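You operate a simulated robot arm through the tools that you are given. There is no shell and no other tool. Be economical: measure what you need, move in short steps, check, and stop when the job is done.

Carry out the task below with a simulated two-armed robot. There is one attempt and no reset: what you move stays moved.

TASK
Release the vacuum, lay the formed green sheet on the slatted rack and switch the vacuum former off.
Fine: press RELEASE once before you unlatch; leave the lid open and the other formed sheet where it is.

It is judged by the outcome, as a careful person would: the job done as asked, and still so three seconds after it is handed in. It fails if anything else is knocked over, pushed out of place, dropped, spilled or broken. A push-on lid holds only when it is set on centred and level and pressed home; a screw cap is set on level and turned clockwise until tight. Flat cloth is picked up by pressing the open fingertips on it (5 to 10 N) and closing them slowly along it; thin cloth reads only 2 to 8 mm in the jaws.

THE ROBOT
Two 7-joint arms with fingered hands on one trunk, on a base that drives. Base frame: it is fixed to the floor where the robot stands at the start and does not move with it; the origin is under the middle of the robot, x ahead of it, y to its left, z up. Readings come in m, degrees, newtons and seconds.
The left shoulder is at the start at [0.07, 0.157, 1.239], the right one opposite. With the tool pointing down near the work surface each hand reaches from about 0.32 to 0.9 m from the robot's upright axis, wherever it stands, measured 20 degrees to its own side. Places, roughly: green vacuum button [0.7, -0.1, 0.8]; red hold button [0.7, 0, 0.8]; sliding lid [1, -0.1, 1]; top of the slatted rack [0.5, 2.1, 0.9]; white latch [0.9, -0.2, 1]; white rotary switch [0.9, -0.4, 0.8]. Payload 5 kg a hand.
Tool frame (each hand has its own): the origin (TCP) lies between the finger pads and is the grasp point; the fingertips stand 0.031 m ahead of it; z points along the fingers, y is the line along which they close. The gripper opens to 0.156 m. The gripper's body begins 0.088 m behind the TCP. The gripper is a hand of 4 fingers: y runs from the thumb to the fingers, the wrist lies at [0, 0, -0.249] in the tool frame, and closing takes about 1.5 s.
Orientation is that of the tool frame in the base frame, as a unit quaternion [w, x, y, z]. With the fingers straight down and closing along the base's y, the tool's x points along the base's -x, its y along +y and its z along -z.

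THE INTERFACE
- The arms move only by the tool send_rows. It takes "left_commands", "right_commands" or both (then of equal length, played together; a hand with none holds still); each is one flat list of numbers, 6 for each row, row after row: the shift along the base's x, y, z in m, then the turn, a rotation vector about the base's x, y, z in degrees. In form: [tx, ty, tz, ax, ay, az, tx, ty, tz, ax, ay, az, ...]. A call has 1 to 10 rows; each row is the pose to reach, as a shift and turn from the pose commanded when the call began. "left_jaw" and "right_jaw" are, for a hand that has rows, the opening in per cent of the stroke, from 0 (shut) to 100 (fully open), set as the call begins (left out, the last holds). Each row takes 0.2 s and may step no farther than 0.05 m and 8.6 degrees from the row before; otherwise, or with a gripper value out of range, the whole call is refused. Where a pose cannot be reached the arm comes as near as it can. A force on the tool above 40 N (or 10 N above the force at the start of the call, whichever is more), or a blocked arm, ends the call early, and 0.2 s more pass. Each finger travels about 0.108 m/s and halts on what it meets, pressing with about 29 N; the grip force reading is that of the motor and also rises with nothing between the fingers. The clock runs only during rows and for 0.2 s after the last one: add rows that repeat a pose to give the fingers time. It gives the time, the measured TCP pose, the force on the tool (base axes), the opening and the grip force at its end, in the units of the frame above (readings bear some noise), with the torque about the TCP (base axes, N m) and any sound that the robot's microphone picked up.
- Cameras (640 x 400 px; columns grow to the right, rows downward): "scene" is now at [0.1411, -0.0147, 1.4584]; the picture's right is [-0.17, -0.98, -0.00], its down [-0.47, 0.08, -0.88] and it looks along [0.86, -0.15, -0.48] (base axes); focal length 260 px, centre (320, 200). "left" rides on the left gripper at [-0.072, 0.002, -0.111] in its tool frame; the picture's right is [-0.02, -1.00, 0.00], its down [0.84, -0.02, -0.54] and it looks along [0.54, -0.01, 0.84] (tool axes); focal length 234 px, centre (320, 200). "right" rides on the right gripper at [0.072, 0.002, -0.111] in its tool frame; the picture's right is [-0.02, 1.00, 0.00], its down [-0.84, -0.02, -0.54] and it looks along [-0.54, -0.01, 0.84] (tool axes); focal length 234 px, centre (320, 200). There is no depth. A picture from a camera that has moved, and an enlarged one, comes with that camera's place and axes in the base frame and with its lens. The place of the scene camera against the robot may be out by one fixed shift of up to 0.025 m in any direction.
- grab_frame(camera): a new picture of that camera. The clock stands still meanwhile.
- move_column(by): slides the trunk up (or, below 0, down) by that many m; the arms and the scene camera ride with it, the base frame stays. It gives what a move gives, with no picture.
- drive_base(legs): drives the robot by 1 to 6 legs, each [ahead, turn to the left] in m and degrees, along the robot's own axes; the way and the turn of a leg run together, so that a leg with both is an arc; at most 1.5 m and 180 degrees a leg. The arms and the cameras ride along, it lands a little off, and it stops where it bumps. It gives what a move gives.
- set_fingers(finger1, finger2, finger3, thumb_bend, hand): sets how far each is bent, from 0 (flat) to 1 (curled in); at 0.3 the hand is open as for a grip, at 0.7 the pads meet at the TCP. One left out holds its place. A second passes; each finger stops where it meets its share of the squeeze, and holds until it gets a number again. A gripper value or a shape takes the hand back. It gives what a move gives, with no picture; readings hold the bend of each and the force on the fingers (four entries, about 0 where the hand has none), thumb and palm.
- set_grasp(shape, hand): the hand has 4 fingers and takes this shape, open, in about a second: jaw (thumb against the fingers, like two jaws); tri (thumb and two fingers); tip (a fingertip pinch); poke (one finger out to press); point (the index stretched); flat (the hand flat); cup (the hand cupped); fist (a fist). The gripper value then closes the fingers along that shape, each until it touches; the sizes above hold for jaw. It gives what a move gives, with no picture.
- pan_tilt(pan, tilt): turns the head with the scene camera to pan (to the left, within 86 degrees either way) and tilt (down, from -29 to 69), counted from straight ahead of the robot. It gives what a move gives.
- inspect(camera, box): a new picture of the part [left, top, right, bottom] of that camera's present view, enlarged. The clock stands still meanwhile.
- hand_in(): hands the job in; it is judged then, once.

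Go step by step. Nothing tells you exact positions but the pictures and the camera data: compare them with the known pose of the tool, close in by small moves and look again before you grip or let go. The budget is 120 turns and 100 pictures, counting those below and the enlarged ones. Unless the task says otherwise, let go and move clear before handing in, and close with one line.

The tools are called after "Request:" as name(argument=value, ...) on one line, values as JSON. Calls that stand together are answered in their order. send_rows: Moves the arms, as the interface text tells. Its arguments: {"type":"object","properties":{"left_commands":{"type":"array","items":{"type":"number"}},"left_jaw":{"type":"number"},"right_commands":{"type":"array","items":{"type":"number"}},"right_jaw":{"type":"number"}},"required":[]} The other tools are called the same way: move_column (by) slides the trunk up or down; set_grasp (shape, hand) gives the hand a shape; set_fingers (finger1, finger2, finger3, thumb_bend, hand) moves the fingers one by one; drive_base (legs) drives the base; pan_tilt (pan, tilt) turns the head that bears the scene camera; grab_frame (camera) takes a picture; inspect (camera, box) takes an enlarged picture of a part of a camera's view; hand_in () hands the job in.

At the start:

```text
t: 0.0
left_eef_pos: [0.651, 0.1481, 1.3522]
left_ee_rot: [0.0, 0.0, 1.0, 0.0]
left_wrist_force: [0.4, 0.1, 0.7]
left_torque: [0.0, -0.01, -0.02]
left_gripper_width: 0.1559
left_gripper_force: 0.1
left_shape: jaw
left_bend: [0.3, 0.3, 0.3, 0.3]
left_finger forces: [0.1, 0.0, 0.0, 0.0, 0.1, 0.0]
right_eef_pos: [0.4595, -0.3473, 1.3369]
right_ee_rot: [0.0, -0.001, 1.0, 0.0]
right_wrist_force: [0.1, 0.3, 0.0]
right_torque: [0.01, 0.02, 0.03]
right_gripper_width: 0.1558
right_gripper_force: 0.1
right_shape: jaw
right_bend: [0.3, 0.3, 0.3, 0.3]
right_finger forces: [0.0, 0.1, 0.1, 0.1, 0.1, 0.1]
trunk travel left (down, up): [-0.625, 0.315]
robot x, y, heading: [0.0011, -0.0001, 0.0]
head pan, tilt: [-10.0, 28.6]
```

scene: 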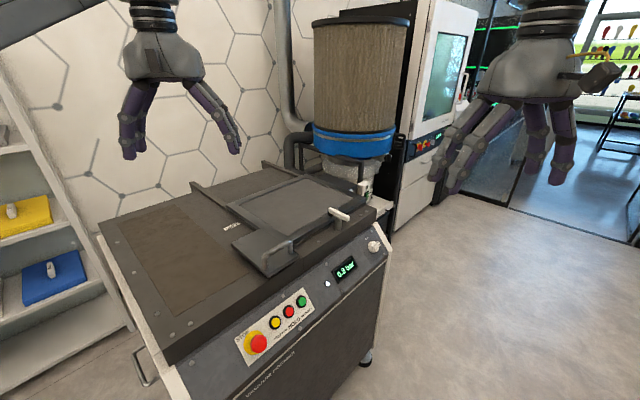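
right: 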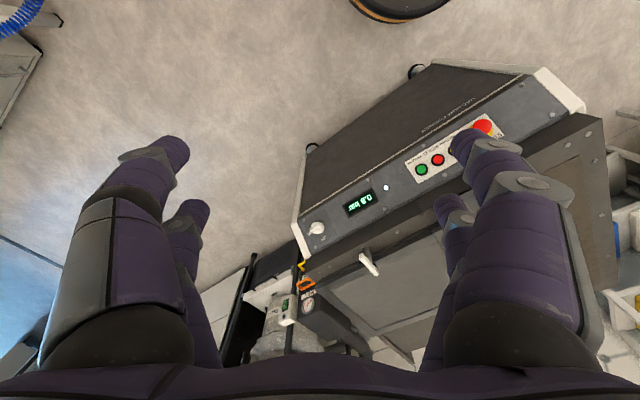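
left: 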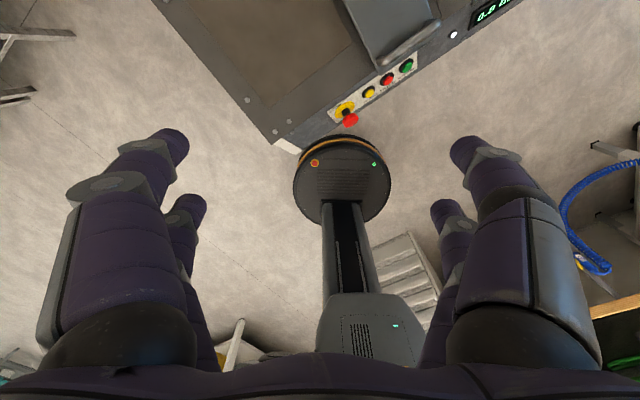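

I see the vacuum former ahead with a button panel (green, red, yellow, emergency stop), a latch lever, a sliding lid and a rotary switch. I'll look at the panel and lid closer.

Request:
inspect(camera="scene", box=[220, 270, 340, 370])

Request:
inspect(camera="scene", box=[200, 150, 400, 300])

Request:
inspect(camera="right", box=[280, 100, 520, 300])

```text
4.00 times, centred on (280, 320) of scene
camera zoom: at [0.1411, -0.0147, 1.4584], right [-0.17, -0.98, 0.0], down [-0.47, 0.08, -0.88], along [0.86, -0.15, -0.48], focal length 1041 px, centre (480, -280)
```

zoom: 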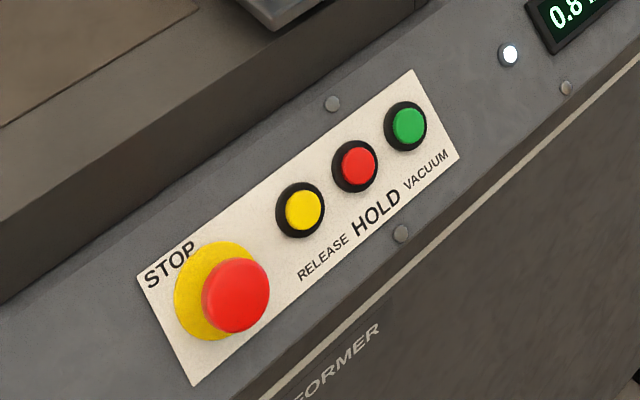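

```text
2.67 times, centred on (300, 225) of scene
camera zoom: at [0.1411, -0.0147, 1.4584], right [-0.17, -0.98, 0.0], down [-0.47, 0.08, -0.88], along [0.86, -0.15, -0.48], focal length 694 px, centre (373, 133)
```

zoom: 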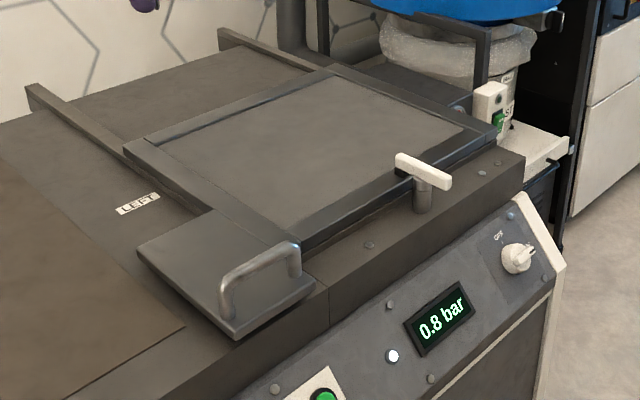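

```text
2.00 times, centred on (400, 200) of right
camera zoom: at [0.3863, -0.3453, 1.4481], right [0.02, 1.0, 0.0], down [0.84, -0.02, 0.54], along [0.54, -0.01, -0.84], focal length 468 px, centre (160, 200)
```

zoom: 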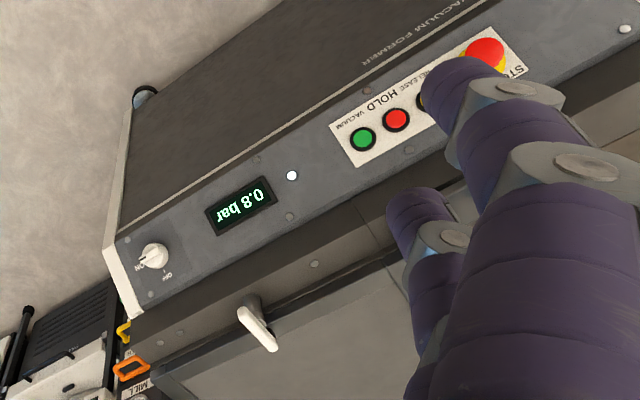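

The front edge of the machine is turned about 53° to the right of me, so the lid slides to the rear away from me. I'll drive to stand square in front of it, then look again.

Request:
drive_base(legs=[[0, -53], [0.48, 0], [0, 90]])

Request:
set_grasp(shape="poke", hand="right")

Request:
pan_tilt(pan=0, tilt=45)

Request:
grab_frame(camera="scene")

Request:
grab_frame(camera="right")

```text
t: 9.0
left_eef_pos: [0.7211, 0.1353, 1.3512]
left_ee_rot: [0.001, -0.327, 0.945, 0.0]
left_wrist_force: [0.4, -0.6, 0.2]
left_torque: [0.02, 0.02, -0.02]
left_gripper_width: 0.1563
left_gripper_force: 0.1
left_shape: jaw
left_bend: [0.3, 0.3, 0.3, 0.3]
left_finger forces: [0.1, 0.0, 0.1, 0.0, 0.0, 0.1]
right_eef_pos: [0.8762, -0.3734, 1.3368]
right_ee_rot: [0.0, -0.327, 0.945, 0.0]
right_wrist_force: [-0.1, 0.4, -0.1]
right_torque: [-0.01, 0.02, 0.01]
right_gripper_width: 0.1557
right_gripper_force: 0.1
right_shape: jaw
right_bend: [0.3, 0.3, 0.3, 0.3]
right_finger forces: [0.0, 0.0, 0.0, 0.0, 0.1, 0.0]
trunk travel left (down, up): [-0.625, 0.315]
robot x, y, heading: [0.3021, -0.3802, 38.2]
head pan, tilt: [-10.0, 28.6]
```

```text
t: 9.9
left_eef_pos: [0.7206, 0.1336, 1.3523]
left_ee_rot: [0.0, -0.327, 0.945, 0.0]
left_wrist_force: [-0.6, -0.6, 0.0]
left_torque: [-0.05, 0.02, 0.04]
left_gripper_width: 0.1558
left_gripper_force: 0.0
left_shape: jaw
left_bend: [0.3, 0.3, 0.3, 0.3]
left_finger forces: [0.1, 0.0, 0.0, 0.0, 0.1, 0.1]
right_eef_pos: [0.8753, -0.3732, 1.338]
right_ee_rot: [0.0, -0.327, 0.945, 0.0]
right_wrist_force: [0.6, 0.2, -0.7]
right_torque: [0.01, -0.02, -0.02]
right_gripper_width: 0.0001
right_gripper_force: 0.1
right_shape: poke
right_bend: [1.0, 1.0, 1.0, 0.32]
right_finger forces: [0.1, 0.0, 0.0, 0.0, 0.0, 0.0]
trunk travel left (down, up): [-0.625, 0.315]
robot x, y, heading: [0.3013, -0.3828, 38.1]
head pan, tilt: [-10.0, 28.6]
```

```text
t: 10.7
left_eef_pos: [0.7209, 0.1343, 1.3518]
left_ee_rot: [0.001, -0.327, 0.945, 0.0]
left_wrist_force: [-0.1, 0.2, -0.1]
left_torque: [0.0, -0.01, 0.03]
left_gripper_width: 0.1556
left_gripper_force: 0.0
left_shape: jaw
left_bend: [0.3, 0.3, 0.3, 0.3]
left_finger forces: [0.1, 0.0, 0.0, 0.0, 0.0, 0.1]
right_eef_pos: [0.8753, -0.3728, 1.3375]
right_ee_rot: [0.0, -0.327, 0.945, 0.0]
right_wrist_force: [0.4, -1.0, 0.1]
right_torque: [0.01, 0.01, 0.0]
right_gripper_width: 0.0
right_gripper_force: 0.1
right_shape: poke
right_bend: [1.0, 1.0, 1.0, 0.32]
right_finger forces: [0.0, 0.0, 0.0, 0.0, 0.0, 0.0]
trunk travel left (down, up): [-0.625, 0.315]
robot x, y, heading: [0.3003, -0.3843, 38.1]
head pan, tilt: [0.0, 45.0]
```

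```text
93 pictures are left
camera scene: at [0.4053, -0.301, 1.4336], right [0.62, -0.79, 0.0], down [-0.56, -0.44, -0.71], along [0.56, 0.44, -0.71], focal length 260 px, centre (320, 200)
```

scene: 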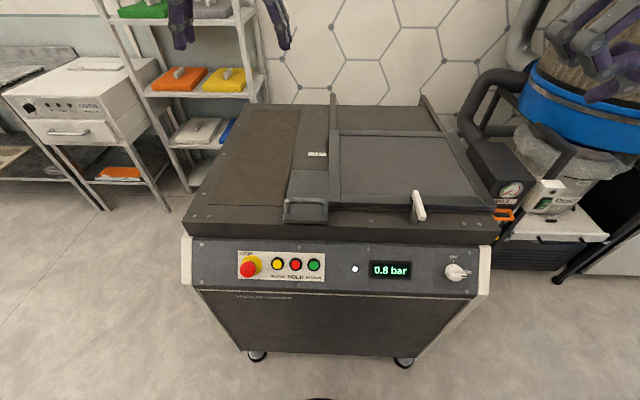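

```text
92 pictures are left
camera right: at [0.8178, -0.4165, 1.4481], right [-0.6, 0.8, 0.0], down [0.67, 0.5, 0.54], along [0.44, 0.33, -0.84], focal length 234 px, centre (320, 200)
```

right: 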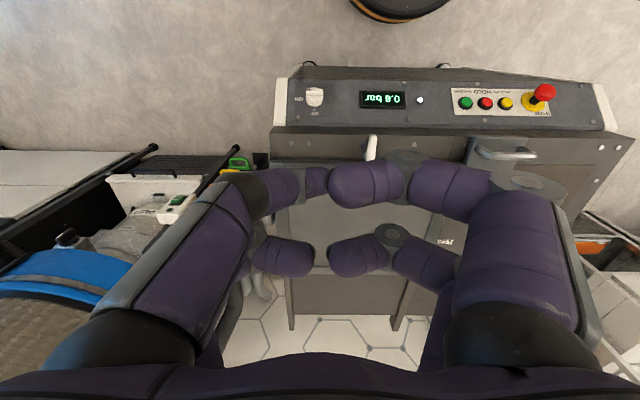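

I'm now square in front of the machine. I need to see what the poke shape looks like, so I turn the head toward the right hand.

Request:
pan_tilt(pan=-20, tilt=15)

Request:
grab_frame(camera="scene")

```text
t: 11.7
left_eef_pos: [0.7212, 0.1345, 1.3521]
left_ee_rot: [0.0, -0.327, 0.945, 0.001]
left_wrist_force: [0.2, -0.6, -0.2]
left_torque: [0.02, 0.0, 0.0]
left_gripper_width: 0.1558
left_gripper_force: 0.0
left_shape: jaw
left_bend: [0.3, 0.3, 0.3, 0.3]
left_finger forces: [0.1, 0.0, 0.1, 0.0, 0.0, 0.1]
right_eef_pos: [0.8759, -0.3741, 1.3376]
right_ee_rot: [0.001, -0.328, 0.945, 0.0]
right_wrist_force: [0.5, -0.2, 0.5]
right_torque: [0.01, -0.02, -0.01]
right_gripper_width: 0.0
right_gripper_force: 0.1
right_shape: poke
right_bend: [1.0, 1.0, 1.0, 0.32]
right_finger forces: [0.0, 0.1, 0.0, 0.0, 0.0, 0.0]
trunk travel left (down, up): [-0.625, 0.315]
robot x, y, heading: [0.2977, -0.3827, 37.9]
head pan, tilt: [-20.0, 15.0]
```

```text
91 pictures are left
camera scene: at [0.43, -0.322, 1.4803], right [0.31, -0.95, 0.0], down [-0.25, -0.08, -0.97], along [0.92, 0.3, -0.26], focal length 260 px, centre (320, 200)
```

scene: 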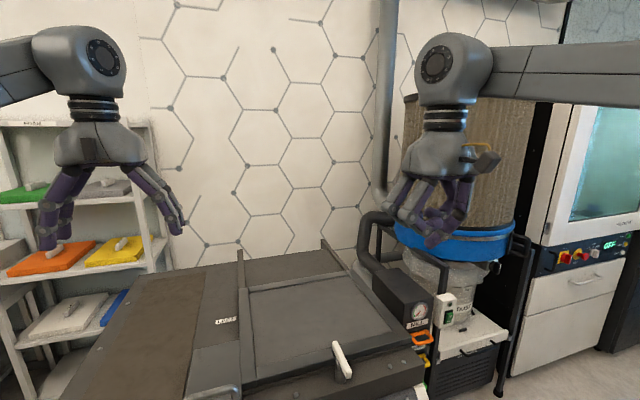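

Request:
inspect(camera="scene", box=[360, 120, 520, 260])

Request:
set_grasp(hand="right", shape="point")

Request:
inspect(camera="scene", box=[360, 120, 520, 260])

Request:
grab_frame(camera="right")

```text
2.86 times, centred on (440, 190) of scene
camera zoom: at [0.43, -0.322, 1.4803], right [0.31, -0.95, 0.0], down [-0.25, -0.08, -0.97], along [0.92, 0.3, -0.26], focal length 744 px, centre (-23, 229)
```

zoom: 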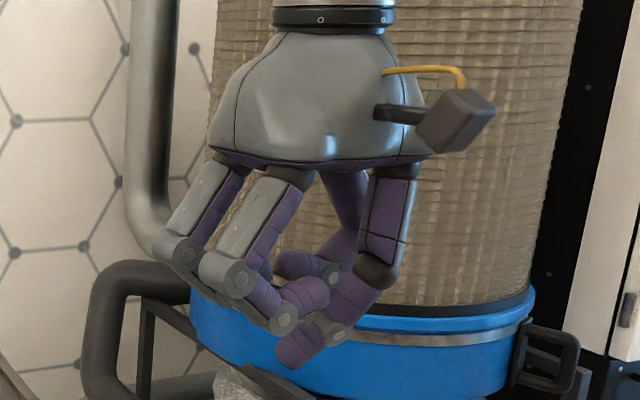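

```text
t: 12.6
left_eef_pos: [0.7217, 0.1347, 1.3521]
left_ee_rot: [0.0, -0.327, 0.945, 0.0]
left_wrist_force: [0.5, -0.7, -0.4]
left_torque: [0.05, 0.0, -0.02]
left_gripper_width: 0.156
left_gripper_force: 0.0
left_shape: jaw
left_bend: [0.3, 0.3, 0.3, 0.3]
left_finger forces: [0.0, 0.0, 0.0, 0.0, 0.0, 0.1]
right_eef_pos: [0.8749, -0.3737, 1.3366]
right_ee_rot: [0.0, -0.327, 0.945, 0.0]
right_wrist_force: [-0.1, -0.7, -0.3]
right_torque: [-0.03, -0.05, 0.01]
right_gripper_width: 0.0
right_gripper_force: 0.1
right_shape: point
right_bend: [0.7, 0.99, 1.0, 0.33]
right_finger forces: [0.0, 0.0, 0.1, 0.1, 0.0, 0.1]
trunk travel left (down, up): [-0.625, 0.315]
robot x, y, heading: [0.3007, -0.3855, 37.9]
head pan, tilt: [-20.0, 15.0]
```

```text
2.86 times, centred on (440, 190) of scene
camera zoom: at [0.43, -0.3221, 1.4804], right [0.31, -0.95, 0.0], down [-0.25, -0.08, -0.97], along [0.92, 0.3, -0.26], focal length 744 px, centre (-23, 229)
```

zoom: 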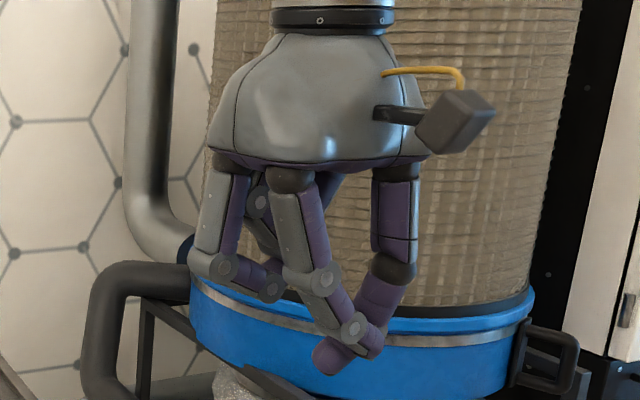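

```text
88 pictures are left
camera right: at [0.8178, -0.4164, 1.4481], right [-0.6, 0.8, 0.0], down [0.67, 0.5, 0.54], along [0.44, 0.33, -0.84], focal length 234 px, centre (320, 200)
```

right: 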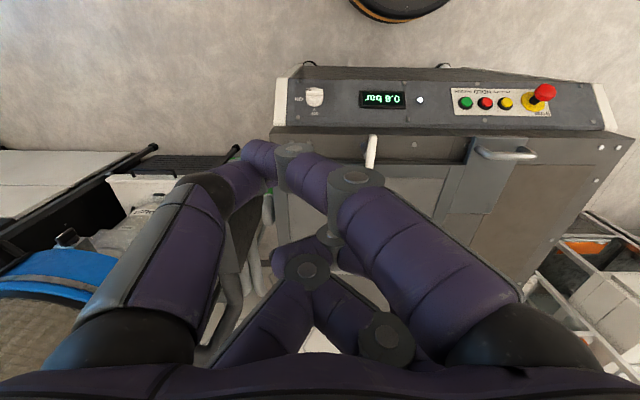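

The index is the outstretched finger. I straighten it a little so its tip leads, and look again.

Request:
set_fingers(hand="right", finger1=0.45, finger2=1, finger3=1, thumb_bend=0.9)

Request:
inspect(camera="scene", box=[360, 120, 520, 260])

Request:
grab_frame(camera="right")

```text
t: 13.6
left_eef_pos: [0.7198, 0.1336, 1.3524]
left_ee_rot: [0.0, -0.327, 0.945, 0.0]
left_wrist_force: [-0.3, 0.2, 0.3]
left_torque: [0.01, -0.04, 0.01]
left_gripper_width: 0.1557
left_gripper_force: 0.1
left_shape: jaw
left_bend: [0.3, 0.3, 0.3, 0.3]
left_finger forces: [0.0, 0.0, 0.0, 0.0, 0.1, 0.0]
right_eef_pos: [0.8751, -0.3725, 1.3376]
right_ee_rot: [0.0, -0.328, 0.945, 0.0]
right_wrist_force: [0.4, 0.6, 0.4]
right_torque: [0.03, 0.03, 0.01]
right_gripper_width: 0.0025
right_gripper_force: 0.0
right_shape: fingers
right_bend: [0.92, 0.9, 1.0, 0.83]
right_finger forces: [0.0, 0.0, 0.1, 0.0, 0.0, 0.0]
trunk travel left (down, up): [-0.625, 0.315]
robot x, y, heading: [0.2992, -0.3798, 37.8]
head pan, tilt: [-20.0, 15.0]
```

```text
2.86 times, centred on (440, 190) of scene
camera zoom: at [0.4301, -0.3221, 1.4804], right [0.31, -0.95, 0.0], down [-0.25, -0.08, -0.97], along [0.92, 0.3, -0.26], focal length 744 px, centre (-23, 229)
```

zoom: 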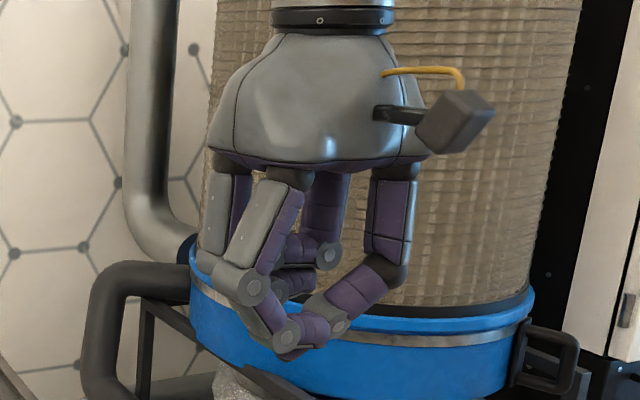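

```text
86 pictures are left
camera right: at [0.8178, -0.4165, 1.4481], right [-0.6, 0.8, 0.0], down [0.67, 0.5, 0.54], along [0.44, 0.33, -0.84], focal length 234 px, centre (320, 200)
```

right: 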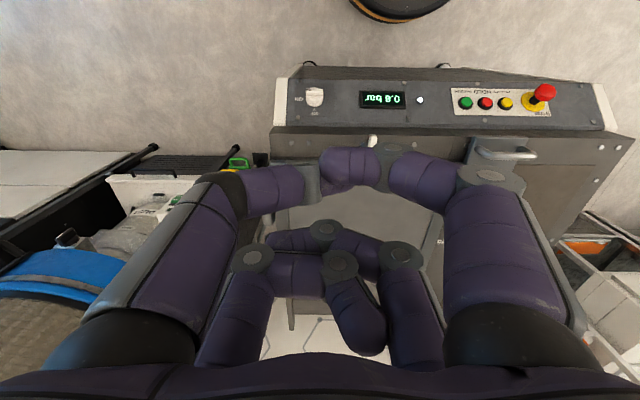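

The thumb hooks the index in this shape. I'll try the fingertip pinch, closed, as a slim symmetric poker instead.

Request:
set_grasp(hand="right", shape="tip")

Request:
send_rows(right_commands=[0, 0, 0, 0, 0, 0, 0, 0, 0, 0, 0, 0, 0, 0, 0, 0, 0, 0, 0, 0, 0, 0, 0, 0, 0, 0, 0, 0, 0, 0, 0, 0, 0, 0, 0, 0, 0, 0, 0, 0, 0, 0], right_jaw=0)

Request:
inspect(camera="scene", box=[360, 120, 520, 260])

Request:
grab_frame(camera="right")

```text
t: 14.5
left_eef_pos: [0.7206, 0.1352, 1.3517]
left_ee_rot: [0.0, -0.328, 0.945, -0.001]
left_wrist_force: [0.7, 0.0, 0.7]
left_torque: [-0.03, 0.03, 0.0]
left_gripper_width: 0.156
left_gripper_force: 0.1
left_shape: jaw
left_bend: [0.3, 0.3, 0.3, 0.3]
left_finger forces: [0.1, 0.0, 0.0, 0.0, 0.0, 0.0]
right_eef_pos: [0.8744, -0.3743, 1.3366]
right_ee_rot: [0.0, -0.327, 0.945, 0.0]
right_wrist_force: [-0.3, -0.2, -0.5]
right_torque: [0.01, -0.02, 0.01]
right_gripper_width: 0.156
right_gripper_force: 0.1
right_shape: tip
right_bend: [0.3, 0.3, 0.3, 0.3]
right_finger forces: [0.1, 0.0, 0.1, 0.0, 0.0, 0.1]
trunk travel left (down, up): [-0.625, 0.315]
robot x, y, heading: [0.3004, -0.382, 38.1]
head pan, tilt: [-20.0, 15.0]
```

```text
t: 16.1
left_eef_pos: [0.7214, 0.1355, 1.3513]
left_ee_rot: [-0.001, -0.327, 0.945, 0.001]
left_wrist_force: [0.6, -0.2, 0.2]
left_torque: [-0.01, -0.01, 0.0]
left_gripper_width: 0.1559
left_gripper_force: 0.1
left_shape: jaw
left_bend: [0.3, 0.3, 0.3, 0.3]
left_finger forces: [0.0, 0.0, 0.1, 0.0, 0.0, 0.1]
right_eef_pos: [0.8754, -0.3742, 1.3378]
right_ee_rot: [0.0, -0.327, 0.945, 0.0]
right_wrist_force: [-0.3, -0.2, 0.0]
right_torque: [-0.01, 0.0, 0.0]
right_gripper_width: 0.0
right_gripper_force: 28.9
right_shape: tip
right_bend: [0.7, 0.7, 0.7, 0.7]
right_finger forces: [0.1, 0.0, 0.0, 0.0, 0.0, 0.0]
trunk travel left (down, up): [-0.625, 0.315]
robot x, y, heading: [0.3025, -0.3805, 38.0]
head pan, tilt: [-20.0, 15.0]
```

```text
2.86 times, centred on (440, 190) of scene
camera zoom: at [0.43, -0.3221, 1.4804], right [0.31, -0.95, 0.0], down [-0.25, -0.08, -0.97], along [0.92, 0.3, -0.26], focal length 744 px, centre (-23, 229)
```

zoom: 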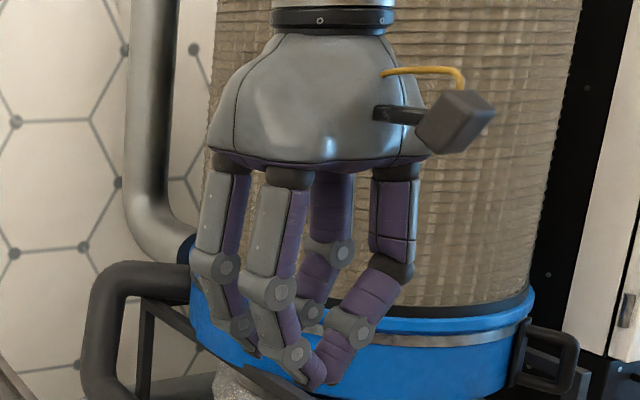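

```text
84 pictures are left
camera right: at [0.8177, -0.4164, 1.4481], right [-0.6, 0.8, 0.0], down [0.67, 0.5, 0.54], along [0.44, 0.33, -0.84], focal length 234 px, centre (320, 200)
```

right: 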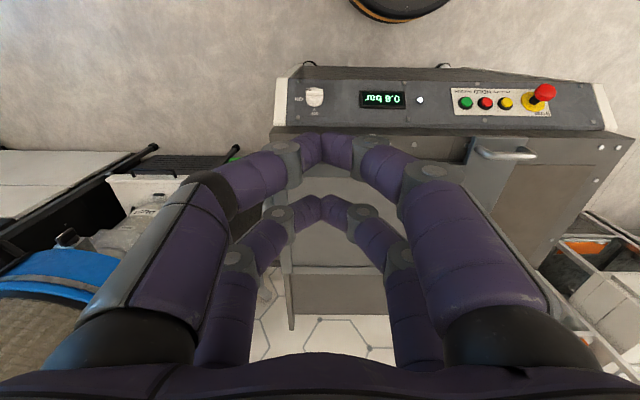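

The hand is two opposed pairs. I'll fold the rear pair so only the front pair (index and thumb) makes a slim pressing tip.

Request:
set_fingers(hand="right", finger2=1, finger3=1, finger1=0.7, thumb_bend=0.7)

Request:
grab_frame(camera="right")

Request:
pan_tilt(pan=0, tilt=45)

Request:
inspect(camera="scene", box=[220, 180, 500, 300])

Request:
inspect(camera="right", box=[280, 60, 620, 180])

```text
t: 17.1
left_eef_pos: [0.7213, 0.1351, 1.3515]
left_ee_rot: [0.0, -0.327, 0.945, 0.001]
left_wrist_force: [0.6, 0.3, 0.5]
left_torque: [0.01, 0.01, 0.01]
left_gripper_width: 0.1562
left_gripper_force: 0.1
left_shape: jaw
left_bend: [0.3, 0.3, 0.3, 0.3]
left_finger forces: [0.1, 0.0, 0.0, 0.0, 0.0, 0.0]
right_eef_pos: [0.8754, -0.3727, 1.3373]
right_ee_rot: [0.0, -0.328, 0.945, 0.0]
right_wrist_force: [-0.8, -0.1, 0.0]
right_torque: [0.01, -0.05, -0.01]
right_gripper_width: 0.0039
right_gripper_force: 0.0
right_shape: fingers
right_bend: [0.7, 0.71, 0.71, 0.7]
right_finger forces: [0.0, 0.0, 0.0, 0.0, 0.0, 0.1]
trunk travel left (down, up): [-0.625, 0.315]
robot x, y, heading: [0.3021, -0.3839, 38.3]
head pan, tilt: [-20.0, 15.0]
```

```text
83 pictures are left
camera right: at [0.8177, -0.4164, 1.4481], right [-0.6, 0.8, 0.0], down [0.67, 0.5, 0.54], along [0.44, 0.33, -0.84], focal length 234 px, centre (320, 200)
```

right: 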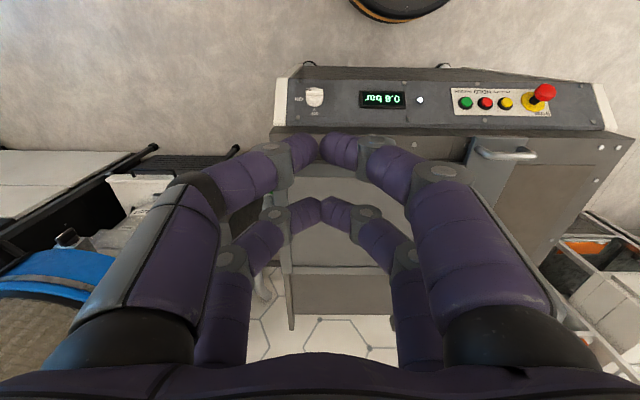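

```text
t: 18.0
left_eef_pos: [0.7214, 0.1344, 1.3496]
left_ee_rot: [0.0, -0.327, 0.945, 0.0]
left_wrist_force: [0.9, 0.1, 0.5]
left_torque: [0.02, -0.01, 0.01]
left_gripper_width: 0.1557
left_gripper_force: 0.0
left_shape: jaw
left_bend: [0.3, 0.3, 0.3, 0.3]
left_finger forces: [0.0, 0.1, 0.1, 0.1, 0.1, 0.0]
right_eef_pos: [0.8746, -0.3737, 1.3375]
right_ee_rot: [0.0, -0.327, 0.945, 0.0]
right_wrist_force: [-0.5, -0.6, 0.2]
right_torque: [-0.02, 0.02, 0.0]
right_gripper_width: 0.0041
right_gripper_force: 0.1
right_shape: fingers
right_bend: [0.7, 0.71, 0.71, 0.7]
right_finger forces: [0.0, 0.0, 0.0, 0.0, 0.0, 0.0]
trunk travel left (down, up): [-0.625, 0.315]
robot x, y, heading: [0.3005, -0.3851, 38.3]
head pan, tilt: [0.0, 45.0]
```

```text
2.29 times, centred on (360, 240) of scene
camera zoom: at [0.4053, -0.301, 1.4336], right [0.62, -0.79, 0.0], down [-0.56, -0.44, -0.71], along [0.56, 0.44, -0.71], focal length 595 px, centre (229, 109)
```

zoom: 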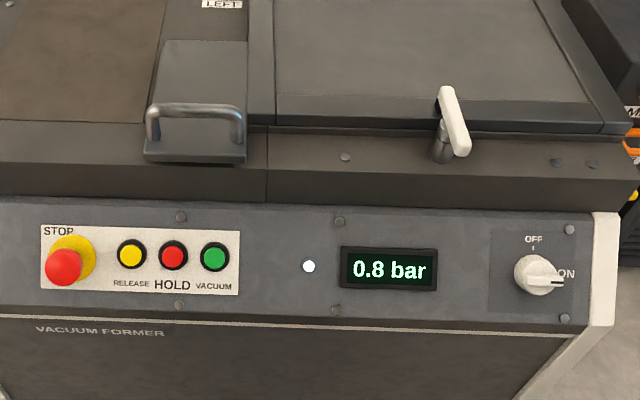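

```text
1.88 times, centred on (450, 120) of right
camera zoom: at [0.8178, -0.4165, 1.4481], right [-0.6, 0.8, 0.0], down [0.67, 0.5, 0.54], along [0.44, 0.33, -0.84], focal length 441 px, centre (75, 351)
```

zoom: 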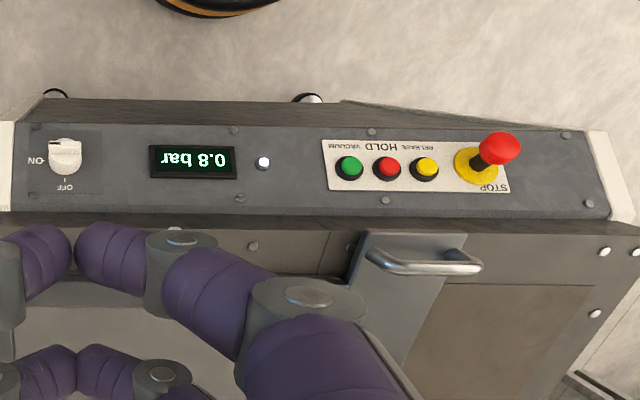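

The panel slopes about 45°, with yellow RELEASE left of centre. I'll move the left hand aside, and bring the tilted right fingertips over the panel at height.

Request:
send_rows(right_commands=[-0.029, 0.0369, 0, 3.86, -4.91, 0, -0.058, 0.0738, 0, 7.72, -9.82, 0, -0.087, 0.1107, 0, 11.6, -14.7, 0, -0.116, 0.1476, 0, 15.45, -19.65, 0, -0.145, 0.1845, 0, 15.45, -19.65, 0, -0.174, 0.2214, 0, 15.45, -19.65, 0, -0.203, 0.2583, 0, 15.45, -19.65, 0, -0.232, 0.2952, 0, 15.45, -19.65, 0, -0.261, 0.3321, 0, 15.45, -19.65, 0, -0.29, 0.369, 0, 15.45, -19.65, 0], left_commands=[-0.0309, 0.0393, 0, 0, 0, 0, -0.0618, 0.0786, 0, 0, 0, 0, -0.0927, 0.1179, 0, 0, 0, 0, -0.1236, 0.1572, 0, 0, 0, 0, -0.1545, 0.1965, 0, 0, 0, 0, -0.185, 0.236, 0, 0, 0, 0, -0.185, 0.236, 0, 0, 0, 0, -0.185, 0.236, 0, 0, 0, 0, -0.185, 0.236, 0, 0, 0, 0, -0.185, 0.236, 0, 0, 0, 0])

Request:
send_rows(right_commands=[0, 0, -0.05, 0, 0, 0, 0, 0, -0.1, 0, 0, 0, 0, 0, -0.15, 0, 0, 0, 0, 0, -0.2, 0, 0, 0, 0, 0, -0.25, 0, 0, 0, 0, 0, -0.3, 0, 0, 0, 0, 0, -0.35, 0, 0, 0, 0, 0, -0.37, 0, 0, 0])

Request:
grab_frame(camera="scene")

Request:
grab_frame(camera="right")

```text
t: 20.2
left_eef_pos: [0.5325, 0.366, 1.3528]
left_ee_rot: [0.0, -0.327, 0.945, 0.0]
left_wrist_force: [0.5, -0.6, 0.5]
left_torque: [0.0, 0.01, 0.04]
left_gripper_width: 0.1562
left_gripper_force: 0.1
left_shape: jaw
left_bend: [0.3, 0.3, 0.3, 0.3]
left_finger forces: [0.0, 0.0, 0.0, 0.0, 0.0, 0.1]
right_eef_pos: [0.6563, -0.0953, 1.3382]
right_ee_rot: [0.205, -0.319, 0.923, 0.071]
right_wrist_force: [0.2, -0.4, -0.5]
right_torque: [0.02, -0.04, 0.04]
right_gripper_width: 0.0041
right_gripper_force: 0.1
right_shape: fingers
right_bend: [0.7, 0.71, 0.71, 0.7]
right_finger forces: [0.0, 0.1, 0.0, 0.0, 0.1, 0.1]
right hand out of reach, approached as far as the arm can: row 8, 9, 10
trunk travel left (down, up): [-0.625, 0.315]
robot x, y, heading: [0.2964, -0.3856, 38.1]
head pan, tilt: [0.0, 45.0]
```

```text
t: 22.0
left_eef_pos: [0.5341, 0.3691, 1.3507]
left_ee_rot: [0.002, -0.328, 0.945, -0.001]
left_wrist_force: [-1.3, 0.0, 0.0]
left_torque: [-0.02, -0.08, 0.0]
left_gripper_width: 0.1561
left_gripper_force: 0.0
left_shape: jaw
left_bend: [0.3, 0.3, 0.3, 0.3]
left_finger forces: [0.1, 0.1, 0.1, 0.0, 0.1, 0.0]
right_eef_pos: [0.7081, -0.0695, 0.9932]
right_ee_rot: [0.189, -0.337, 0.92, 0.062]
right_wrist_force: [-2.7, -2.9, -6.7]
right_torque: [0.37, -0.47, 0.01]
right_gripper_width: 0.0041
right_gripper_force: 0.0
right_shape: fingers
right_bend: [0.7, 0.71, 0.71, 0.7]
right_finger forces: [0.0, 0.1, 0.0, 0.0, 0.0, 0.0]
right hand out of reach, approached as far as the arm can: row 5, 6, 7, 8
trunk travel left (down, up): [-0.625, 0.315]
robot x, y, heading: [0.2998, -0.3817, 38.1]
head pan, tilt: [0.0, 45.0]
```

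```text
80 pictures are left
camera scene: at [0.404, -0.3004, 1.4333], right [0.62, -0.79, 0.0], down [-0.56, -0.44, -0.71], along [0.56, 0.44, -0.71], focal length 260 px, centre (320, 200)
```

scene: 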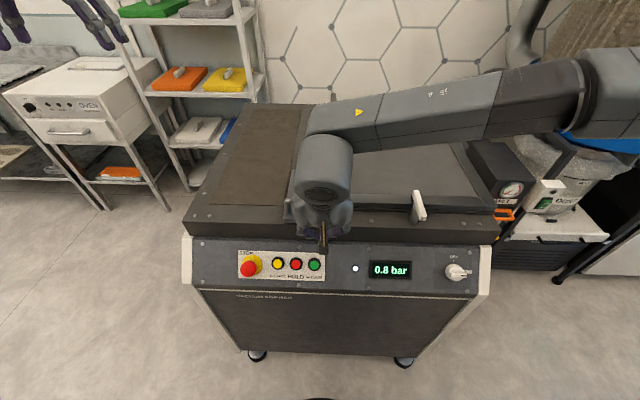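

```text
79 pictures are left
camera right: at [0.6225, -0.1372, 1.0668], right [-0.63, 0.78, 0.0], down [0.43, 0.35, 0.83], along [0.65, 0.52, -0.56], focal length 234 px, centre (320, 200)
```

right: 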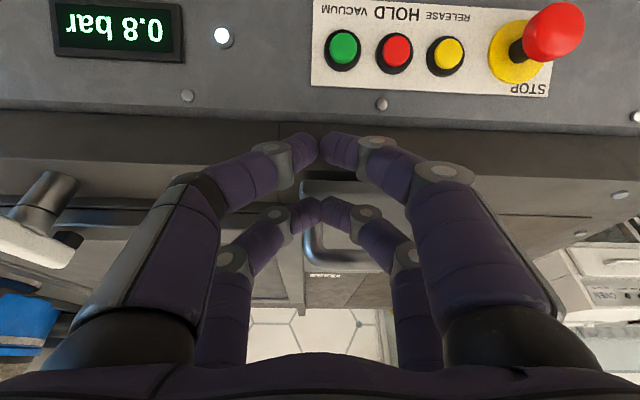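

The right arm is folded at its limit there. I'll lift it back out to the right and press with the left hand instead.

Request:
send_rows(right_commands=[0, 0, 0.05, 0, 0, 0, 0, 0, 0.1, 0, 0, 0, 0, 0, 0.15, 0, 0, 0, 0, 0, 0.2, 0, 0, 0, 0.03, -0.038, 0.25, 0, 0, 0, 0.06, -0.076, 0.28, 0, 0, 0, 0.09, -0.114, 0.3, 0, 0, 0, 0.12, -0.152, 0.3, 0, 0, 0, 0.15, -0.19, 0.3, 0, 0, 0, 0.18, -0.228, 0.3, 0, 0, 0])

Request:
grab_frame(camera="scene")

```text
refused: row 5 steps farther than a row can; nothing moved
```

```text
78 pictures are left
camera scene: at [0.404, -0.3004, 1.4333], right [0.62, -0.79, 0.0], down [-0.56, -0.44, -0.71], along [0.56, 0.44, -0.71], focal length 260 px, centre (320, 200)
```

scene: 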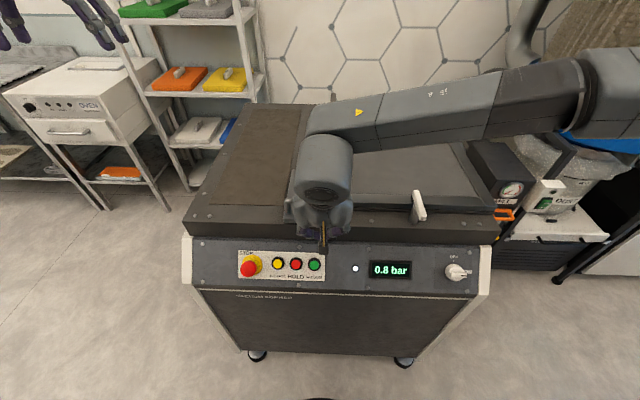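

Same retreat, with smaller steps.

Request:
send_rows(right_commands=[0, 0, 0.05, 0, 0, 0, 0, 0, 0.1, 0, 0, 0, 0, 0, 0.15, 0, 0, 0, 0, 0, 0.2, 0, 0, 0, 0, 0, 0.25, 0, 0, 0, 0, 0, 0.3, 0, 0, 0, 0, 0, 0.35, 0, 0, 0, 0.03, -0.038, 0.35, 0, 0, 0, 0.06, -0.076, 0.35, 0, 0, 0, 0.09, -0.114, 0.35, 0, 0, 0])

Request:
send_rows(right_commands=[0.03, -0.038, 0, -3.86, 4.91, 0, 0.06, -0.076, 0, -7.72, 9.82, 0, 0.09, -0.114, 0, -11.6, 14.7, 0, 0.12, -0.152, 0, -15.45, 19.65, 0, 0.15, -0.19, 0, -15.45, 19.65, 0, 0.18, -0.228, 0, -15.45, 19.65, 0, 0.2, -0.255, 0, -15.45, 19.65, 0])

Request:
grab_frame(camera="scene")

```text
t: 24.2
left_eef_pos: [0.5352, 0.3672, 1.3508]
left_ee_rot: [-0.001, -0.328, 0.945, 0.001]
left_wrist_force: [0.5, 0.8, -0.3]
left_torque: [-0.03, 0.0, 0.03]
left_gripper_width: 0.1557
left_gripper_force: 0.0
left_shape: jaw
left_bend: [0.3, 0.3, 0.3, 0.3]
left_finger forces: [0.0, 0.0, 0.0, 0.0, 0.0, 0.0]
right_eef_pos: [0.7995, -0.1835, 1.3434]
right_ee_rot: [0.204, -0.319, 0.923, 0.071]
right_wrist_force: [0.4, -0.9, 0.1]
right_torque: [0.04, 0.02, 0.01]
right_gripper_width: 0.0044
right_gripper_force: 0.0
right_shape: fingers
right_bend: [0.7, 0.71, 0.71, 0.7]
right_finger forces: [0.1, 0.0, 0.0, 0.0, 0.0, 0.0]
right hand out of reach, approached as far as the arm can: row 7
trunk travel left (down, up): [-0.625, 0.315]
robot x, y, heading: [0.3032, -0.3823, 38.3]
head pan, tilt: [0.0, 45.0]
```

```text
t: 25.8
left_eef_pos: [0.5347, 0.367, 1.351]
left_ee_rot: [0.0, -0.327, 0.945, 0.001]
left_wrist_force: [0.3, -0.8, 0.2]
left_torque: [-0.03, -0.01, 0.03]
left_gripper_width: 0.1562
left_gripper_force: 0.0
left_shape: jaw
left_bend: [0.3, 0.3, 0.3, 0.3]
left_finger forces: [0.0, 0.1, 0.0, 0.1, 0.1, 0.0]
right_eef_pos: [0.9996, -0.4382, 1.3456]
right_ee_rot: [-0.001, -0.327, 0.945, 0.0]
right_wrist_force: [0.1, -0.2, -0.1]
right_torque: [0.03, 0.02, 0.04]
right_gripper_width: 0.0042
right_gripper_force: 0.0
right_shape: fingers
right_bend: [0.7, 0.71, 0.71, 0.7]
right_finger forces: [0.0, 0.0, 0.1, 0.1, 0.0, 0.1]
trunk travel left (down, up): [-0.625, 0.315]
robot x, y, heading: [0.3022, -0.3799, 38.0]
head pan, tilt: [0.0, 45.0]
```

```text
77 pictures are left
camera scene: at [0.406, -0.3015, 1.4335], right [0.62, -0.79, 0.0], down [-0.56, -0.44, -0.71], along [0.56, 0.44, -0.71], focal length 260 px, centre (320, 200)
```

scene: 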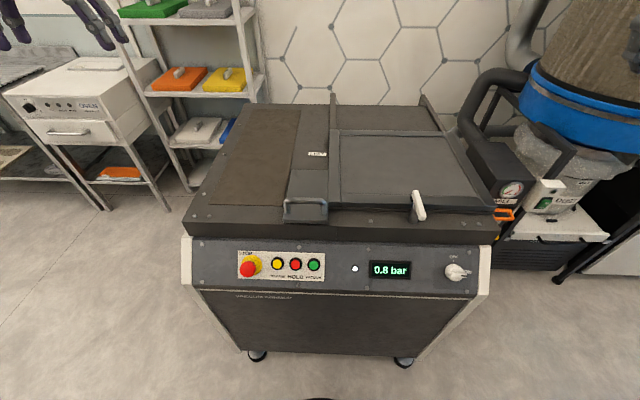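

Now the left hand: close it to a pinch, tilt it and bring it above the panel.

Request:
set_grasp(hand="left", shape="tip")

Request:
send_rows(left_commands=[0.0063, -0.0451, 0, 3.86, -4.91, 0, 0.0125, -0.0903, 0, 7.72, -9.82, 0, 0.0188, -0.1354, 0, 11.6, -14.7, 0, 0.025, -0.1805, 0, 15.45, -19.65, 0, 0.0313, -0.2256, 0, 15.45, -19.65, 0, 0.0375, -0.2708, 0, 15.45, -19.65, 0, 0.0438, -0.3159, 0, 15.45, -19.65, 0, 0.05, -0.361, 0, 15.45, -19.65, 0, 0.05, -0.361, -0.05, 15.45, -19.65, 0, 0.05, -0.361, -0.1, 15.45, -19.65, 0], left_jaw=0)

Request:
send_rows(left_commands=[0, 0, -0.05, 0, 0, 0, 0, 0, -0.1, 0, 0, 0, 0, 0, -0.15, 0, 0, 0, 0, 0, -0.2, 0, 0, 0, 0, 0, -0.25, 0, 0, 0])

Request:
grab_frame(camera="scene")

Request:
grab_frame(camera="left")

```text
t: 26.7
left_eef_pos: [0.5341, 0.368, 1.3501]
left_ee_rot: [0.0, -0.327, 0.945, 0.0]
left_wrist_force: [-0.2, -0.2, -0.6]
left_torque: [-0.03, -0.03, -0.01]
left_gripper_width: 0.1557
left_gripper_force: 0.0
left_shape: tip
left_bend: [0.3, 0.3, 0.3, 0.3]
left_finger forces: [0.0, 0.0, 0.0, 0.1, 0.0, 0.0]
right_eef_pos: [0.9997, -0.4382, 1.345]
right_ee_rot: [0.0, -0.327, 0.945, 0.001]
right_wrist_force: [-0.1, 0.7, -0.8]
right_torque: [-0.02, 0.02, 0.01]
right_gripper_width: 0.0041
right_gripper_force: 0.1
right_shape: fingers
right_bend: [0.7, 0.71, 0.71, 0.7]
right_finger forces: [0.0, 0.1, 0.0, 0.1, 0.0, 0.0]
trunk travel left (down, up): [-0.625, 0.315]
robot x, y, heading: [0.3019, -0.3816, 38.2]
head pan, tilt: [0.0, 45.0]
```

```text
t: 28.9
left_eef_pos: [0.5851, 0.0118, 1.25]
left_ee_rot: [0.205, -0.321, 0.922, 0.071]
left_wrist_force: [0.4, 0.8, -0.2]
left_torque: [-0.01, -0.01, -0.01]
left_gripper_width: 0.0001
left_gripper_force: 29.0
left_shape: tip
left_bend: [0.7, 0.7, 0.7, 0.7]
left_finger forces: [0.0, 0.0, 0.0, 0.0, 0.0, 0.0]
right_eef_pos: [0.9976, -0.436, 1.3453]
right_ee_rot: [0.001, -0.327, 0.945, -0.001]
right_wrist_force: [0.2, 0.5, 0.3]
right_torque: [-0.02, -0.03, 0.02]
right_gripper_width: 0.0042
right_gripper_force: 0.1
right_shape: fingers
right_bend: [0.7, 0.71, 0.71, 0.7]
right_finger forces: [0.0, 0.1, 0.1, 0.0, 0.1, 0.0]
trunk travel left (down, up): [-0.625, 0.315]
robot x, y, heading: [0.2997, -0.3834, 38.2]
head pan, tilt: [0.0, 45.0]
```

```text
t: 30.1
left_eef_pos: [0.5847, 0.0128, 0.999]
left_ee_rot: [0.205, -0.318, 0.923, 0.071]
left_wrist_force: [0.4, 0.1, -0.3]
left_torque: [-0.01, 0.01, -0.02]
left_gripper_width: 0.0
left_gripper_force: 29.5
left_shape: tip
left_bend: [0.7, 0.7, 0.7, 0.7]
left_finger forces: [0.1, 0.0, 0.0, 0.0, 0.1, 0.1]
right_eef_pos: [0.9981, -0.4371, 1.3462]
right_ee_rot: [0.0, -0.328, 0.945, 0.0]
right_wrist_force: [0.6, 0.0, -0.2]
right_torque: [-0.02, 0.02, -0.02]
right_gripper_width: 0.0043
right_gripper_force: 0.1
right_shape: fingers
right_bend: [0.7, 0.71, 0.71, 0.7]
right_finger forces: [0.0, 0.1, 0.0, 0.0, 0.0, 0.0]
trunk travel left (down, up): [-0.625, 0.315]
robot x, y, heading: [0.2987, -0.3816, 38.1]
head pan, tilt: [0.0, 45.0]
```

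```text
76 pictures are left
camera scene: at [0.4048, -0.3004, 1.4337], right [0.62, -0.79, 0.0], down [-0.56, -0.44, -0.71], along [0.56, 0.44, -0.71], focal length 260 px, centre (320, 200)
```

scene: 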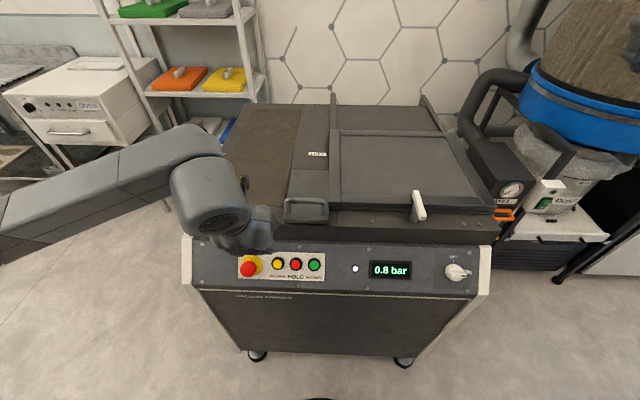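

```text
75 pictures are left
camera left: at [0.5974, 0.0257, 1.1294], right [0.63, -0.77, 0.01], down [-0.77, -0.63, 0.14], along [-0.1, -0.1, -0.99], focal length 234 px, centre (320, 200)
```

left: 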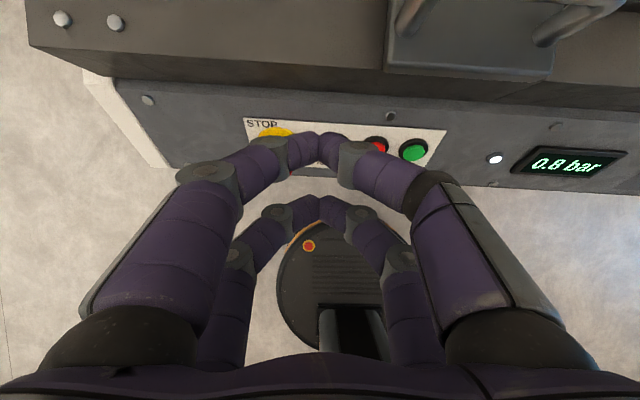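

The left hand reaches well, and its camera looks straight down at the buttons. I shift 2 cm right and descend to just above yellow.

Request:
send_rows(left_commands=[0.0154, -0.0146, 0, 0, 0, 0, 0.0154, -0.0146, -0.04, 0, 0, 0, 0.0154, -0.0146, -0.08, 0, 0, 0, 0.0154, -0.0146, -0.11, 0, 0, 0, 0.0154, -0.0146, -0.13, 0, 0, 0, 0.0154, -0.0146, -0.14, 0, 0, 0])

Request:
grab_frame(camera="scene")

Request:
grab_frame(camera="left")

```text
t: 31.5
left_eef_pos: [0.6009, -0.004, 0.861]
left_ee_rot: [0.205, -0.318, 0.923, 0.071]
left_wrist_force: [-0.1, 0.0, -0.5]
left_torque: [0.03, 0.0, -0.02]
left_gripper_width: 0.0
left_gripper_force: 29.4
left_shape: tip
left_bend: [0.7, 0.7, 0.7, 0.7]
left_finger forces: [0.0, 0.0, 0.0, 0.0, 0.0, 0.0]
right_eef_pos: [0.9991, -0.4361, 1.3443]
right_ee_rot: [0.0, -0.327, 0.945, 0.0]
right_wrist_force: [0.8, 0.0, -0.9]
right_torque: [0.01, -0.01, 0.0]
right_gripper_width: 0.0042
right_gripper_force: 0.1
right_shape: fingers
right_bend: [0.7, 0.71, 0.71, 0.7]
right_finger forces: [0.1, 0.1, 0.1, 0.0, 0.0, 0.1]
trunk travel left (down, up): [-0.625, 0.315]
robot x, y, heading: [0.306, -0.3854, 38.3]
head pan, tilt: [0.0, 45.0]
```

```text
74 pictures are left
camera scene: at [0.4053, -0.301, 1.4336], right [0.62, -0.79, 0.0], down [-0.56, -0.44, -0.71], along [0.56, 0.44, -0.71], focal length 260 px, centre (320, 200)
```

scene: 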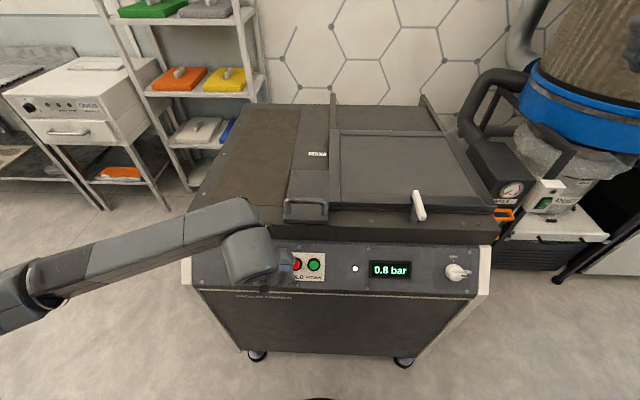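

```text
73 pictures are left
camera left: at [0.6148, 0.0082, 0.9912], right [0.63, -0.77, 0.01], down [-0.77, -0.63, 0.14], along [-0.1, -0.1, -0.99], focal length 234 px, centre (320, 200)
```

left: 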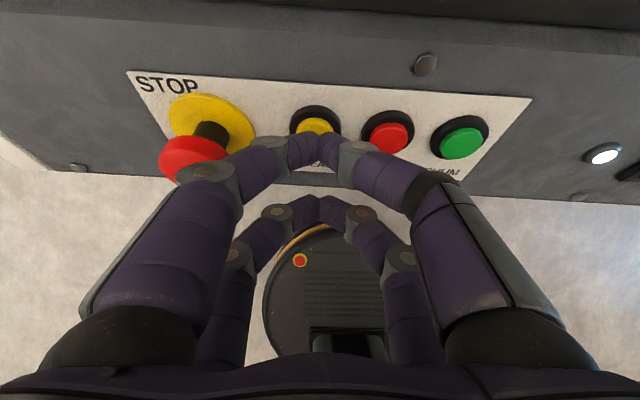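

The pinched tips are about 2 cm off the yellow RELEASE, well aligned. I close in along the panel normal.

Request:
send_rows(left_commands=[0.0061, 0.0048, -0.005, 0, 0, 0, 0.0122, 0.0096, -0.0099, 0, 0, 0])

Request:
grab_frame(camera="left")

```text
t: 32.1
left_eef_pos: [0.6107, 0.0031, 0.8517]
left_ee_rot: [0.206, -0.319, 0.922, 0.07]
left_wrist_force: [-16.9, -6.7, 12.6]
left_torque: [0.24, -0.02, 0.29]
left_gripper_width: 0.0
left_gripper_force: 29.1
left_shape: tip
left_bend: [0.7, 0.7, 0.7, 0.7]
left_finger forces: [0.1, 0.0, 0.0, 0.0, 0.0, 0.1]
right_eef_pos: [0.9942, -0.4404, 1.3482]
right_ee_rot: [0.001, -0.327, 0.945, 0.0]
right_wrist_force: [-0.7, -1.0, 0.1]
right_torque: [0.01, -0.01, 0.0]
right_gripper_width: 0.0045
right_gripper_force: 0.1
right_shape: fingers
right_bend: [0.7, 0.71, 0.71, 0.7]
right_finger forces: [0.0, 0.0, 0.0, 0.1, 0.0, 0.1]
trunk travel left (down, up): [-0.625, 0.315]
robot x, y, heading: [0.2985, -0.3828, 38.0]
head pan, tilt: [0.0, 45.0]
heard: click
```

```text
72 pictures are left
camera left: at [0.6232, 0.0148, 0.9834], right [0.63, -0.77, 0.01], down [-0.77, -0.63, 0.14], along [-0.1, -0.1, -0.99], focal length 234 px, centre (320, 200)
```

left: 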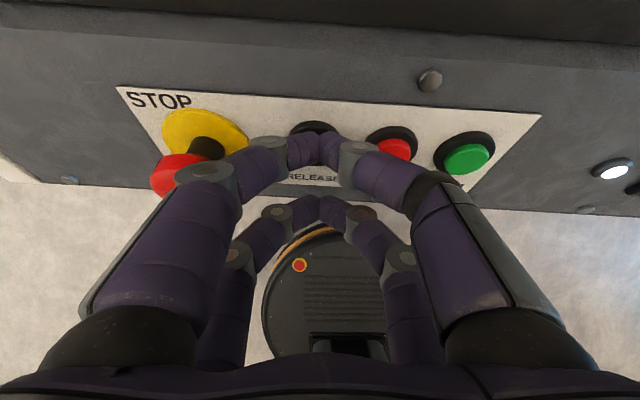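

A click was heard and the button is depressed. I retract straight back and look at the display.

Request:
send_rows(left_commands=[-0.0083, -0.0066, 0.0106, 0, 0, 0, -0.0222, -0.0175, 0.0283, 0, 0, 0, -0.0222, -0.0175, 0.07, 0, 0, 0, -0.0222, -0.0175, 0.12, 0, 0, 0, -0.0222, -0.0175, 0.17, 0, 0, 0, -0.0222, -0.0175, 0.22, 0, 0, 0])

Request:
inspect(camera="scene", box=[220, 100, 520, 300])

Request:
inspect(camera="right", box=[280, 60, 620, 260])

```text
t: 33.5
left_eef_pos: [0.5916, -0.0132, 1.072]
left_ee_rot: [0.203, -0.319, 0.923, 0.071]
left_wrist_force: [0.7, -0.8, 0.4]
left_torque: [0.0, 0.01, -0.01]
left_gripper_width: 0.0
left_gripper_force: 29.0
left_shape: tip
left_bend: [0.7, 0.7, 0.7, 0.7]
left_finger forces: [0.0, 0.1, 0.0, 0.0, 0.0, 0.1]
right_eef_pos: [0.9998, -0.4393, 1.3437]
right_ee_rot: [0.0, -0.327, 0.945, 0.0]
right_wrist_force: [-0.4, 0.6, -0.2]
right_torque: [0.02, -0.03, -0.02]
right_gripper_width: 0.0041
right_gripper_force: 0.1
right_shape: fingers
right_bend: [0.7, 0.71, 0.71, 0.7]
right_finger forces: [0.0, 0.0, 0.0, 0.0, 0.0, 0.1]
trunk travel left (down, up): [-0.625, 0.315]
robot x, y, heading: [0.2991, -0.3831, 38.1]
head pan, tilt: [0.0, 45.0]
```

```text
2.00 times, centred on (370, 200) of scene
camera zoom: at [0.4062, -0.3014, 1.4334], right [0.62, -0.79, 0.0], down [-0.56, -0.44, -0.71], along [0.56, 0.44, -0.71], focal length 521 px, centre (220, 200)
```

zoom: 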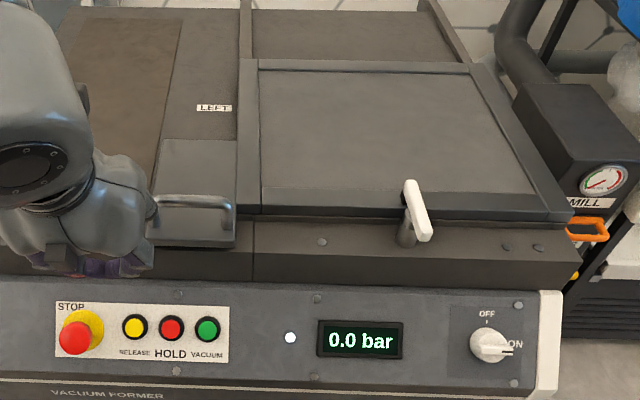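

```text
1.88 times, centred on (450, 160) of right
camera zoom: at [0.9422, -0.481, 1.455], right [-0.6, 0.8, 0.0], down [0.67, 0.5, 0.54], along [0.44, 0.33, -0.84], focal length 441 px, centre (75, 275)
```

zoom: 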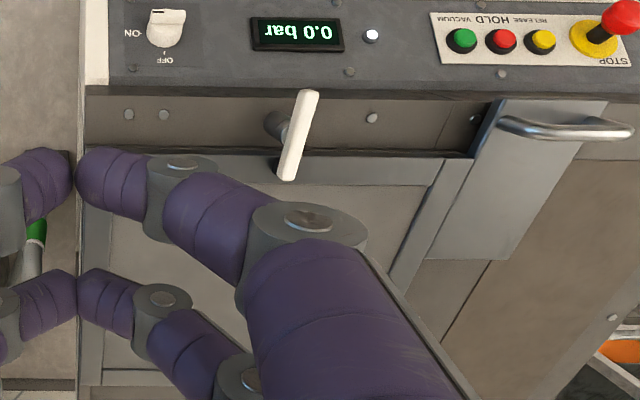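

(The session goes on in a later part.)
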